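You operate a simulated robot arm through the tools that you are given. There is no shell and no other tool. Be economical: measure what you need, move in short steps, check, and stop when the job is done.

You are at the controls of a simulated robot arm. One attempt, no reset.

JOB
Put one of the corn tins from the table top by the fridge on the blue dish.

Only the result counts: the job must be done as asked and must still hold three seconds after the hand-in. Knocking over, shifting, dropping, spilling or breaking anything else fails it.

ROBOT AND FRAMES
A 6-joint arm with a two-finger parallel gripper, fixed in place. Base frame: the origin is at the foot of the arm, x ahead of it, y to its left, z up; the work surface is at about z = 0. Units: mm, rad, N and s.
With the tool pointing down near the work surface it reaches from about 180 to 460 mm from the base axis. Its first joint turns from -1.222 to 1.222 rad. Payload 1.9 kg.
Tool frame: the origin (TCP) lies between the finger pads and is the grasp point; the fingertips stand 23 mm ahead of it; z points along the fingers, y is the line along which they close. Largest opening 94 mm; finger width 38, thickness 10; the body of the gripper, 54 by 96 mm, starts 39 mm behind the TCP.
Orientation is told as [roll, pitch, yaw] about the base's x, y, z axes, in that order, counted from this pose: with the fingers straight down and closing along the base's y, the tool's x points along the base's -x, its y along +y and its z along -z.

CONTROLS
- The arm moves only by the tool jog_arm. Its argument "targets" is a list that holds one entry, the list of rows, each a list of 4 numbers: the shift along the base's x, y, z in mm, then the turn about the base's z in rad. In form: [[[tx, ty, tz, spin], ...]]. A call has 1 to 20 rows; each row is the pose to reach, as a shift and turn from the pose commanded when the call began. "claw" is the gripper command, from -1 (shut) to 1 (fully open), values between in proportion, set as the call begins (left out, the last holds). Rows are played at 5 a second. More than 50 mm and 0.15 rad between two rows, or a gripper value outside its range, and nothing of the call is played. Where a pose cannot be reached the arm comes as near as it can. A force on the tool above 40 N (or 10 N above the force at the start of the call, whichever is more), or a blocked arm, ends the call early, and 0.2 s more pass. Each finger travels about 108 mm/s and halts on what it meets, pressing with about 34 N; the grip force reading is that of the motor and also rises with nothing between the fingers. The clock runs only during rows and for 0.2 s after the last one: add rows that repeat a pose to give the fingers time. The reply holds the time, the measured pose of the TCP, the force on the tool along the base axes, the opening and the grip force, in the units named above and with some noise.
- Cameras (640 x 400 px; columns grow to the right, rows downward): "scene" is fixed at [60.2, 319.2, 421.9]; the picture's right is [-0.70, -0.71, 0.00], its down [-0.48, 0.47, -0.74] and it looks along [0.53, -0.52, -0.67] (base axes); focal length 214 px, centre (320, 200). "wrist" rides on the gripper at [-39, 0, -44] in the tool frame; the picture's right is [0.00, -1.00, 0.00], its down [0.97, 0.00, -0.24] and it looks along [0.24, 0.00, 0.97] (tool axes); focal length 218 px, centre (320, 200). There is no depth. A picture from a camera that has moved, and an enlarged one, comes with that camera's place and axes in the base frame and with its lens. The place of the scene camera against the robot may be out by one fixed shift of up to 12 mm in any direction.
- capture(camera): a new picture of that camera. The clock stands still meanwhile.
- enlarge(camera, box): a new picture of the part [left, top, right, bottom] of that camera's present view, enlarged. The clock stands still meanwhile.
- hand_in(): hands the job in; it is judged then, once.

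Work in short steps. Places have to be worked out from the pictures, the camera data and where the tool is seen: move nearer, look again, correct. Check each grasp and each placing, and mend what went wrong. You have 90 turns and 38 pictures in all, those below and enlarged ones among them. Open the gripper and draw the arm clear of the work before you hand the job in, unless the task says otherwise; then end with one line.

The tools are called after ">>>" as a command line: name --argument value ..., lists and objects as JSON in quotes. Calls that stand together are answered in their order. jog_arm: Moves the arm, as the interface text tells. Its arguments: {"type":"object","properties":{"targets":{"type":"array"},"claw":{"type":"number"}},"required":["targets"]} The other tools are called the same way: capture (camera) takes a picture; enlarge (camera, box) takes an enlarged picture of a part of a camera's view; hand_in () hands the job in.

At the start:

```text
t: 0.0
eef_pos: [289.9, 202.2, 298.0]
ee_rot: [0.001, 0.0, -0.001]
contact_force: [0.7, 0.5, 0.1]
opening: 93.9
grasp_force: 0.0
```

scene: 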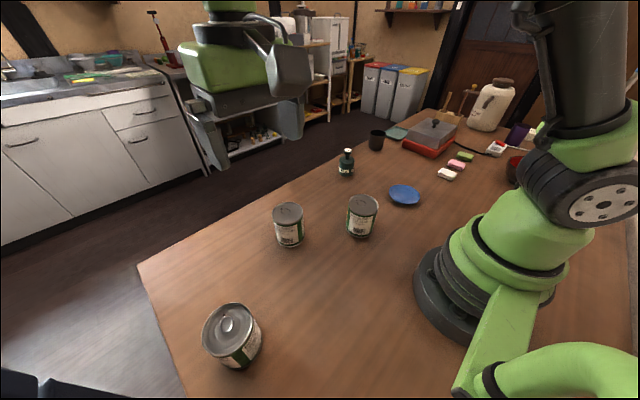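
wrist: 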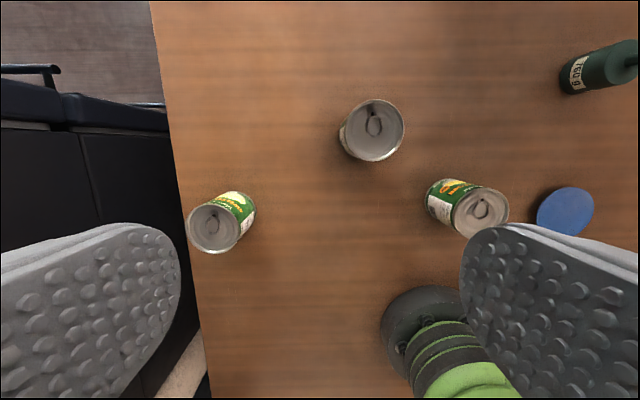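

I'll look closer at the three tins to tell which are corn.

>>> enlarge --camera "wrist" --box '[160, 80, 640, 280]'

>>> enlarge --camera "scene" --box '[190, 120, 450, 380]'

>>> enlarge --camera "scene" --box '[260, 0, 560, 200]'

```text
1.33 times, centred on (400, 180) of wrist
camera zoom: at [328.0, 201.3, 341.3], right [0.0, -1.0, 0.0], down [-0.97, 0.0, 0.24], along [-0.24, 0.0, -0.97], focal length 291 px, centre (213, 227)
```

zoom: 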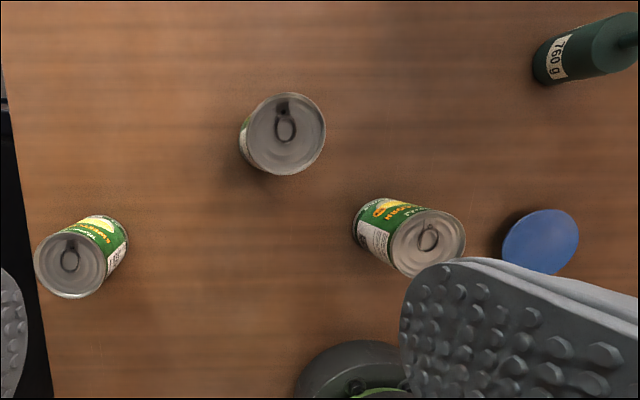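

```text
1.54 times, centred on (320, 250) of scene
camera zoom: at [60.2, 319.2, 421.9], right [-0.7, -0.71, 0.0], down [-0.48, 0.47, -0.74], along [0.53, -0.52, -0.67], focal length 330 px, centre (320, 123)
```

zoom: 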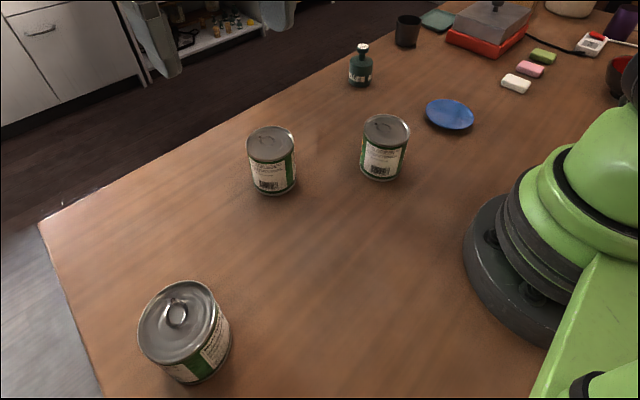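

```text
2.00 times, centred on (410, 100) of scene
camera zoom: at [60.2, 319.2, 421.9], right [-0.7, -0.71, 0.0], down [-0.48, 0.47, -0.74], along [0.53, -0.52, -0.67], focal length 429 px, centre (140, 400)
```

zoom: 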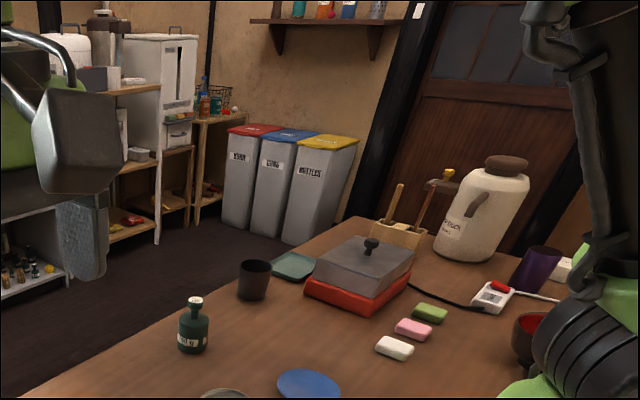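

Three similar green-label tins; the one at about (247,-5) is nearest the dish at about (227,-199). I move the hand over between them, staying high, to measure and to read the label.

>>> jog_arm --targets '[[[0, -45, 0, 0], [0, -90, 0, 0], [0, -135, 0, 0], [0, -180, 0, 0], [0, -225, 0, 0], [0, -250, 0, 0], [0, -250, 0, 0]]]' --claw 1

>>> capture --camera "wrist"

```text
t: 1.6
eef_pos: [290.2, -48.5, 298.5]
ee_rot: [0.0, -0.001, 0.001]
contact_force: [0.4, -0.6, 0.4]
opening: 94.2
grasp_force: 0.0
```

```text
32 pictures are left
camera wrist: at [328.6, -49.6, 340.9], right [0.0, -1.0, 0.0], down [-0.97, 0.0, 0.24], along [-0.24, 0.0, -0.97], focal length 218 px, centre (320, 200)
```

wrist: 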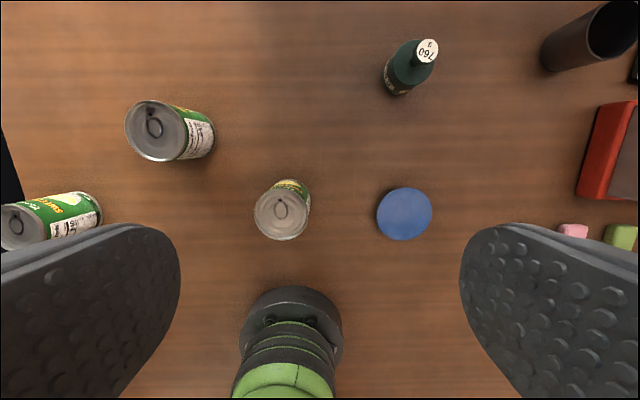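

>>> enlarge --camera "wrist" --box '[0, 80, 240, 260]'

>>> enlarge --camera "wrist" --box '[230, 150, 470, 270]'

```text
2.22 times, centred on (120, 170) of wrist
camera zoom: at [328.6, -49.6, 340.9], right [0.0, -1.0, 0.0], down [-0.97, 0.0, 0.24], along [-0.24, 0.0, -0.97], focal length 485 px, centre (764, 267)
```

zoom: 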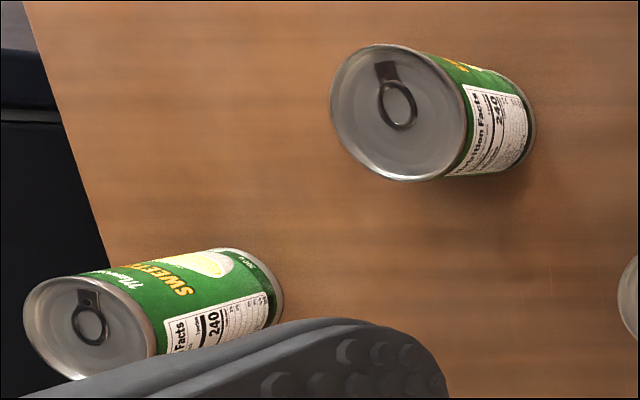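

```text
2.67 times, centred on (350, 210) of wrist
camera zoom: at [328.6, -49.6, 340.9], right [0.0, -1.0, 0.0], down [-0.97, 0.0, 0.24], along [-0.24, 0.0, -0.97], focal length 582 px, centre (240, 173)
```

zoom: 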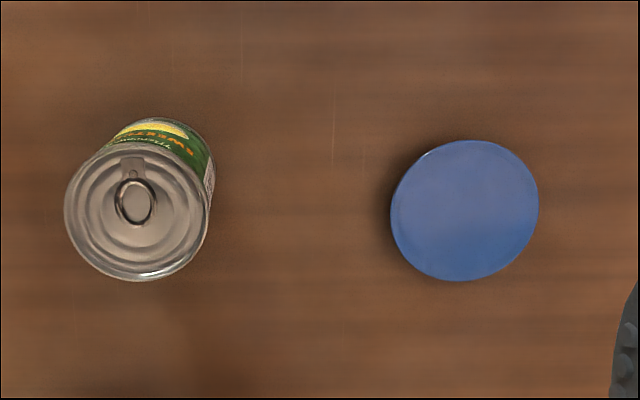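

All three are sweet-corn tins. From both views, the near tin's top is at about (244,-1), z≈80, diameter ≈68; dish centre about (224,-183). I go above the tin to z≈150 and check.

>>> jog_arm --targets '[[[-20, 20, -20, 0], [-40, 40, -30, 0], [-46, 47, -70, 0], [-46, 47, -110, 0], [-46, 47, -150, 0], [-46, 47, -150, 0], [-46, 47, -150, 0]]]'

>>> capture --camera "wrist"

>>> capture --camera "scene"

```text
t: 3.2
eef_pos: [243.5, -0.8, 148.3]
ee_rot: [0.0, 0.001, -0.003]
contact_force: [-0.7, 0.2, 1.0]
opening: 94.0
grasp_force: 0.1
```

```text
29 pictures are left
camera wrist: at [281.3, -1.3, 191.3], right [0.0, -1.0, 0.0], down [-0.97, 0.0, 0.24], along [-0.24, 0.0, -0.97], focal length 218 px, centre (320, 200)
```

wrist: 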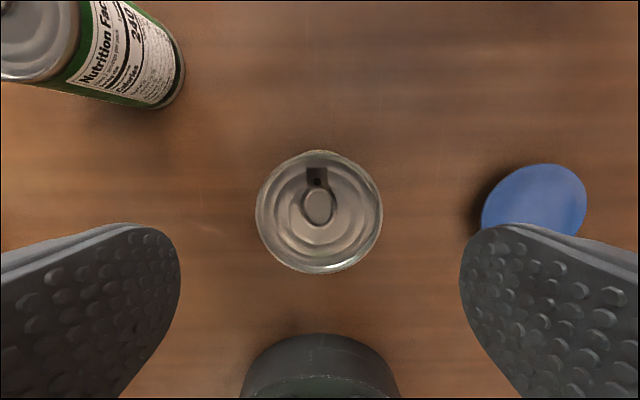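

```text
28 pictures are left
```

scene: 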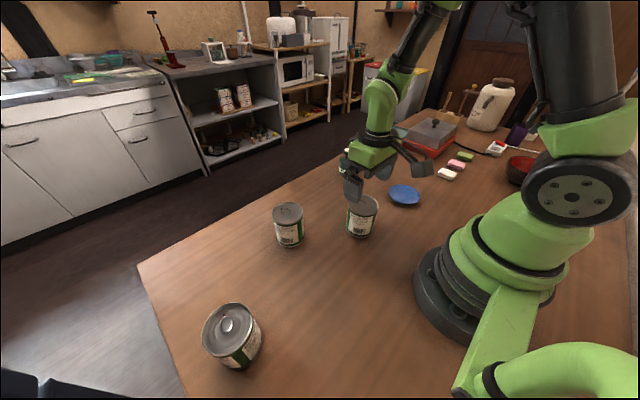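

The tin is centred under the hand (about x 247, y -1). I descend to z≈52 with a 3 mm x correction, still open.

>>> jog_arm --targets '[[[3, 0, -25, 0], [3, 0, -50, 0], [3, 0, -75, 0], [3, 0, -97, 0], [3, 0, -97, 0]]]'

>>> capture --camera "wrist"

```text
t: 4.4
eef_pos: [247.2, -1.1, 49.7]
ee_rot: [-0.001, 0.003, -0.002]
contact_force: [-0.2, -0.7, 0.0]
opening: 94.0
grasp_force: 0.1
```

```text
27 pictures are left
camera wrist: at [285.3, -1.2, 93.3], right [0.0, -1.0, 0.0], down [-0.97, 0.0, 0.24], along [-0.24, 0.0, -0.97], focal length 218 px, centre (320, 200)
```

wrist: 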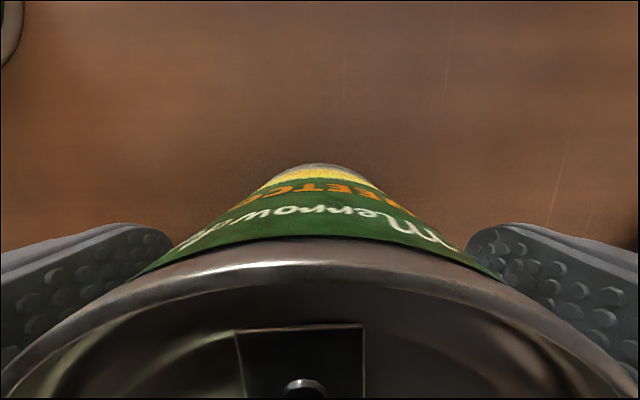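

The tin ("sweet corn") stands between the fingers. I close the gripper.

>>> jog_arm --targets '[[[0, 0, 0, 0], [0, 0, 0, 0], [0, 0, 0, 0], [0, 0, 0, 0]]]' --claw -1

```text
t: 5.4
eef_pos: [246.3, -0.1, 51.3]
ee_rot: [0.001, 0.0, 0.0]
contact_force: [0.2, 0.0, -0.1]
opening: 67.1
grasp_force: 34.1
```

Gripped at 67 mm. I lift straight up by 80 mm.

>>> jog_arm --targets '[[[0, 0, 15, 0], [0, 0, 40, 0], [0, 0, 65, 0], [0, 0, 80, 0], [0, 0, 80, 0]]]'

>>> capture --camera "scene"

>>> capture --camera "wrist"

```text
t: 6.6
eef_pos: [246.5, -0.1, 130.3]
ee_rot: [0.0, 0.001, -0.001]
contact_force: [-0.5, 1.2, -3.4]
opening: 67.3
grasp_force: 34.3
```

```text
26 pictures are left
```

scene: 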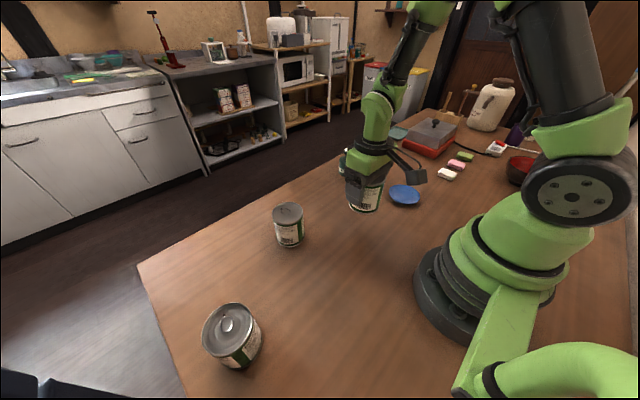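

```text
25 pictures are left
camera wrist: at [285.0, -1.3, 173.9], right [0.0, -1.0, 0.0], down [-0.97, 0.0, 0.24], along [-0.24, 0.0, -0.97], focal length 218 px, centre (320, 200)
```

wrist: 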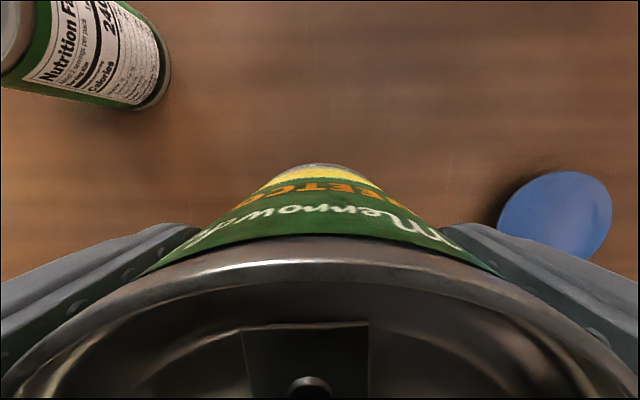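

The tin is lifted cleanly. Re-measuring the dish from its edges gives centre ≈ (223,-182.5), diameter ≈ 88. I carry the tin there at this height.

>>> jog_arm --targets '[[[-4, -30, 0, 0], [-8, -60, 0, 0], [-12, -90, 0, 0], [-16, -120, 0, 0], [-20, -150, 0, 0], [-23, -175, 0, 0], [-23.5, -182.5, 0, 0], [-23.5, -182.5, 0, 0]]]'

>>> capture --camera "scene"

>>> capture --camera "wrist"

```text
t: 8.4
eef_pos: [221.4, -184.3, 130.8]
ee_rot: [0.002, 0.0, -0.001]
contact_force: [-0.4, 0.2, -3.3]
opening: 67.5
grasp_force: 34.1
```

```text
24 pictures are left
```

scene: 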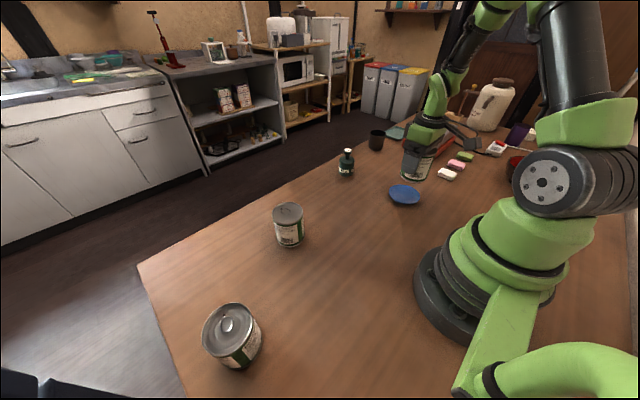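

```text
23 pictures are left
camera wrist: at [260.6, -184.7, 173.9], right [0.0, -1.0, 0.0], down [-0.97, 0.0, 0.24], along [-0.24, 0.0, -0.97], focal length 218 px, centre (320, 200)
```

wrist: 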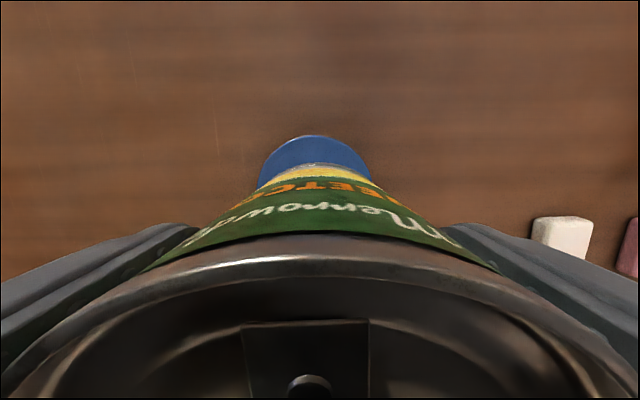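

The dish's visible edge confirms its centre at ≈(224,-181). I shift by about 1.5 mm and lower 62 mm.

>>> jog_arm --targets '[[[1, 1.5, 0, 0], [1, 1.5, -20, 0], [1, 1.5, -40, 0], [1, 1.5, -55, 0], [1, 1.5, -62, 0], [1, 1.5, -62, 0]]]'

>>> enlarge --camera "scene" --box '[350, 130, 480, 230]'

>>> capture --camera "wrist"

```text
t: 9.8
eef_pos: [223.4, -183.3, 67.8]
ee_rot: [-0.001, 0.0, 0.001]
contact_force: [0.3, 0.5, -4.2]
opening: 67.6
grasp_force: 34.2
```

```text
4.00 times, centred on (415, 180) of scene
camera zoom: at [60.3, 319.2, 421.9], right [-0.7, -0.71, 0.0], down [-0.48, 0.47, -0.74], along [0.53, -0.52, -0.67], focal length 858 px, centre (-60, 280)
```

zoom: 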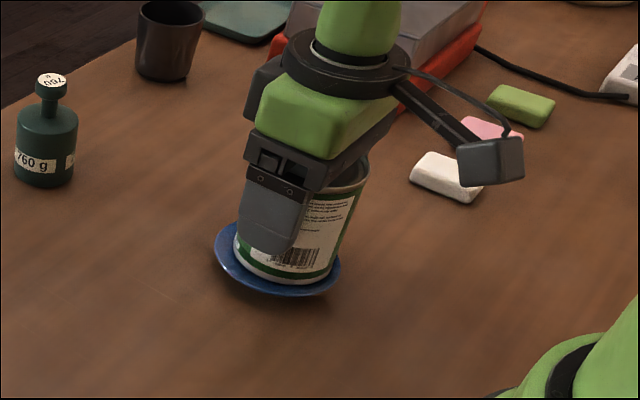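

```text
21 pictures are left
camera wrist: at [262.4, -182.6, 111.9], right [0.0, -1.0, 0.0], down [-0.97, 0.0, 0.24], along [-0.24, 0.0, -0.97], focal length 218 px, centre (320, 200)
```

wrist: 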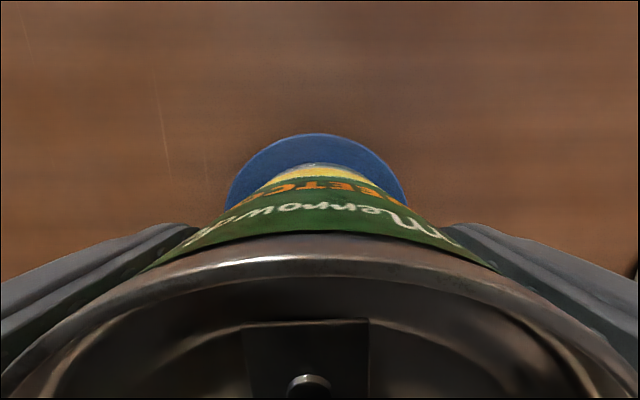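

Centred well over the dish, with about 10 mm of height left. I lower gently in small steps, watching the force.

>>> jog_arm --targets '[[[0, 1, -2, 0], [0, 1, -4, 0], [0, 1, -6, 0], [0, 1, -6, 0]]]'

```text
t: 10.8
eef_pos: [225.1, -180.5, 63.4]
ee_rot: [-0.001, -0.001, -0.001]
contact_force: [-0.3, 8.7, 34.6]
opening: 67.3
grasp_force: 33.9
```

Contact at z≈63 with 35 N and some side force; I back off 2 mm and look.

>>> jog_arm --targets '[[[0, 0, 1.5, 0], [0, 0, 1.5, 0]]]'

>>> enlarge --camera "scene" --box '[380, 160, 450, 215]'

>>> capture --camera "wrist"

```text
t: 11.4
eef_pos: [222.8, -180.1, 63.8]
ee_rot: [0.003, 0.002, -0.001]
contact_force: [0.8, 0.1, -1.4]
opening: 67.7
grasp_force: 34.0
```

```text
7.27 times, centred on (415, 188) of scene
camera zoom: at [60.3, 319.2, 421.9], right [-0.7, -0.71, 0.0], down [-0.48, 0.47, -0.74], along [0.53, -0.52, -0.67], focal length 1560 px, centre (-371, 291)
```

zoom: 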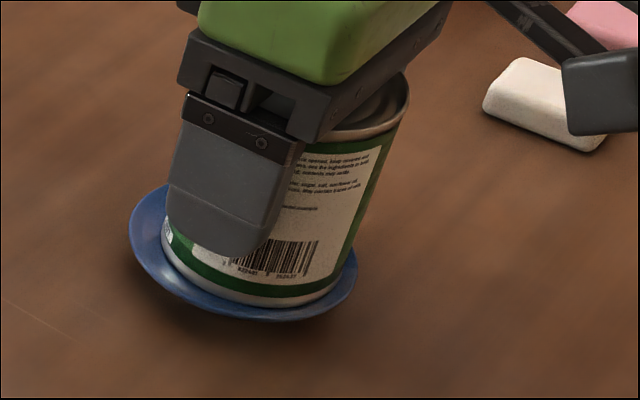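

```text
19 pictures are left
camera wrist: at [262.1, -181.7, 107.2], right [0.0, -1.0, 0.0], down [-0.97, 0.0, 0.24], along [-0.24, 0.0, -0.97], focal length 218 px, centre (320, 200)
```

wrist: 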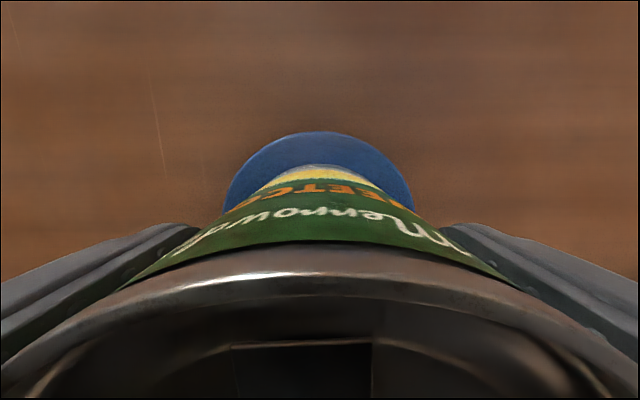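

The tin is nearly resting and ≈3 mm short in x (front gap 13, back 7). I lift a bit, shift +3 mm in x and lower again.

>>> jog_arm --targets '[[[0, 0, 4, 0], [3, 0, 4, 0], [3, 0, 2, 0], [3, 0, 0.5, 0], [3, 0, 0.5, 0]]]'

```text
t: 12.6
eef_pos: [227.5, -181.0, 64.6]
ee_rot: [-0.001, 0.0, 0.001]
contact_force: [-0.5, -0.8, -2.2]
opening: 67.5
grasp_force: 33.9
```

Still bearing most of the weight; down 1 mm at a time.

>>> jog_arm --targets '[[[0, 0, -0.7, 0], [0, 0, -0.7, 0]]]'

>>> capture --camera "wrist"

>>> enlarge --camera "scene" --box '[380, 160, 450, 215]'

```text
t: 13.2
eef_pos: [227.7, -179.9, 64.7]
ee_rot: [-0.001, 0.0, 0.0]
contact_force: [-0.2, 0.4, -3.8]
opening: 67.4
grasp_force: 34.6
```

```text
18 pictures are left
camera wrist: at [265.5, -181.6, 107.5], right [0.0, -1.0, 0.0], down [-0.97, 0.0, 0.24], along [-0.24, 0.0, -0.97], focal length 218 px, centre (320, 200)
```

wrist: 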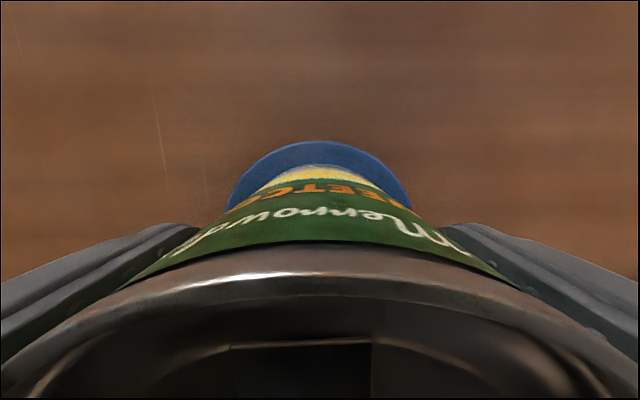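

```text
7.27 times, centred on (415, 188) of scene
camera zoom: at [60.3, 319.2, 421.9], right [-0.7, -0.71, 0.0], down [-0.48, 0.47, -0.74], along [0.53, -0.52, -0.67], focal length 1560 px, centre (-371, 291)
```

zoom: 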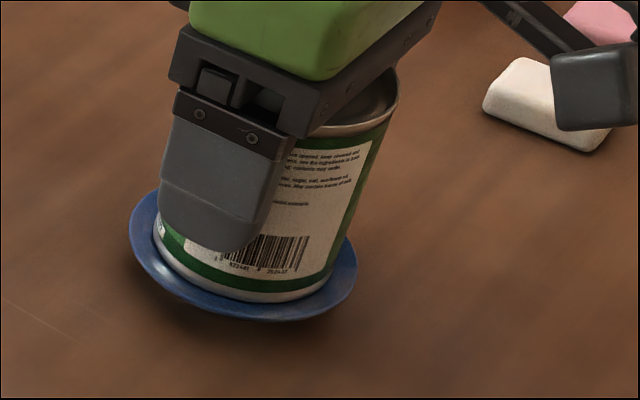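

Well centred now. Still hanging (-3.8 N), so I lower 1.5 mm more.

>>> jog_arm --targets '[[[0, 0, -0.7, 0], [0, 0, -1.3, 0], [0, 0, -1.3, 0]]]'

```text
t: 14.0
eef_pos: [228.7, -180.8, 63.6]
ee_rot: [-0.001, -0.002, -0.003]
contact_force: [-3.6, 6.4, 30.1]
opening: 67.3
grasp_force: 34.5
```

Firm contact. I ease up 0.6 mm, then open the gripper.

>>> jog_arm --targets '[[[0, 0, 0.6, 0], [0, 0, 0.6, 0]]]'

>>> jog_arm --targets '[[[0, 0, 0, 0], [0, 0, 0, 0], [0, 0, 0, 0]]]' --claw 1

>>> capture --camera "wrist"

>>> enlarge --camera "scene" --box '[380, 160, 450, 215]'

```text
t: 14.6
eef_pos: [227.3, -181.1, 63.2]
ee_rot: [0.0, -0.002, 0.0]
contact_force: [1.8, 1.2, 14.7]
opening: 67.2
grasp_force: 34.2
```

```text
t: 15.4
eef_pos: [227.1, -181.7, 63.4]
ee_rot: [0.001, -0.001, 0.0]
contact_force: [-0.1, 0.9, -0.6]
opening: 94.1
grasp_force: 0.0
```

```text
16 pictures are left
camera wrist: at [265.1, -181.7, 106.6], right [0.0, -1.0, 0.0], down [-0.97, 0.0, 0.24], along [-0.24, 0.0, -0.97], focal length 218 px, centre (320, 200)
```

wrist: 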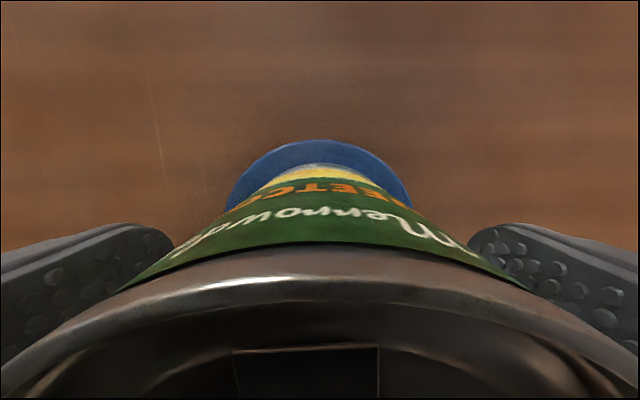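

```text
7.27 times, centred on (415, 188) of scene
camera zoom: at [60.2, 319.2, 421.9], right [-0.7, -0.71, 0.0], down [-0.48, 0.47, -0.74], along [0.53, -0.52, -0.67], focal length 1560 px, centre (-371, 291)
```

zoom: 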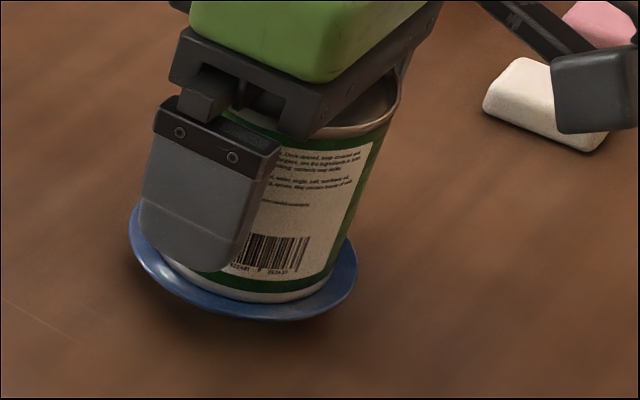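

The tin stands freely on the dish between the open fingers. I withdraw straight up.

>>> jog_arm --targets '[[[0, 0, 15, 0], [0, 0, 40, 0], [0, 0, 75, 0], [0, 0, 110, 0], [20, 30, 150, 0], [40, 60, 180, 0], [40, 60, 180, 0]]]'

>>> capture --camera "scene"

>>> capture --camera "wrist"

```text
refused: row 5 steps farther than a row can; nothing moved
```

```text
14 pictures are left
```

scene: 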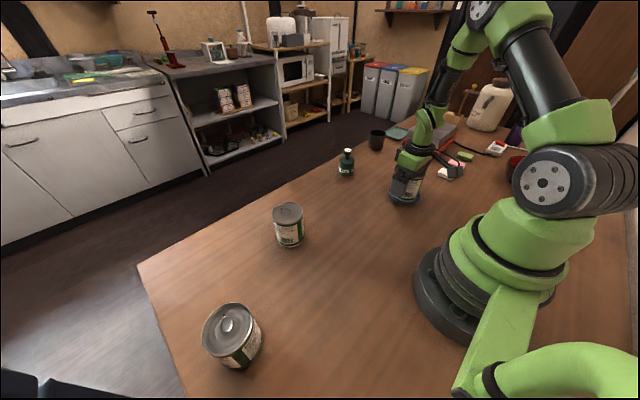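

```text
13 pictures are left
camera wrist: at [265.1, -181.7, 106.6], right [0.0, -1.0, 0.0], down [-0.97, 0.0, 0.24], along [-0.24, 0.0, -0.97], focal length 218 px, centre (320, 200)
```

wrist: 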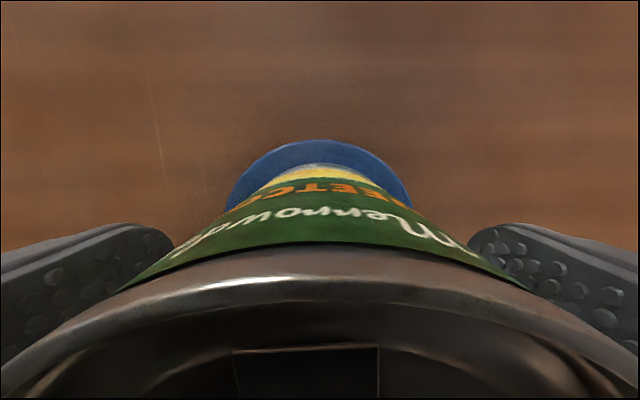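

The move was refused for one too-long step; I repeat it with shorter steps.

>>> jog_arm --targets '[[[0, 0, 12, 0], [0, 0, 35, 0], [0, 0, 65, 0], [0, 0, 95, 0], [0, 0, 125, 0], [15, 25, 145, 0], [30, 50, 165, 0], [30, 50, 165, 0]]]'

>>> capture --camera "scene"

>>> capture --camera "wrist"

```text
t: 17.2
eef_pos: [257.7, -131.1, 229.0]
ee_rot: [0.0, 0.001, -0.001]
contact_force: [-0.2, -1.0, 0.2]
opening: 94.1
grasp_force: 0.0
```

```text
12 pictures are left
```

scene: 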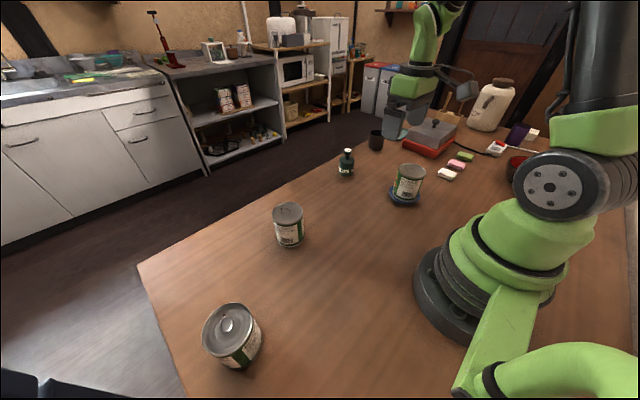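

```text
11 pictures are left
camera wrist: at [295.9, -132.1, 273.0], right [0.0, -1.0, 0.0], down [-0.97, 0.0, 0.24], along [-0.24, 0.0, -0.97], focal length 218 px, centre (320, 200)
```

wrist: 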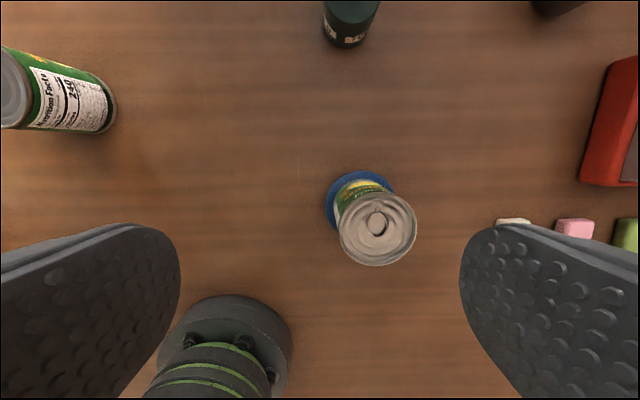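

The tin stands upright and centred on the blue dish, the arm is clear and nothing else has moved. I hand in.

>>> hand_in

```text
The job is handed in.
```

One of the corn tins is standing upright on the blue dish, the gripper is open and clear, nothing else appears disturbed in the last pictures, and the job is handed in.
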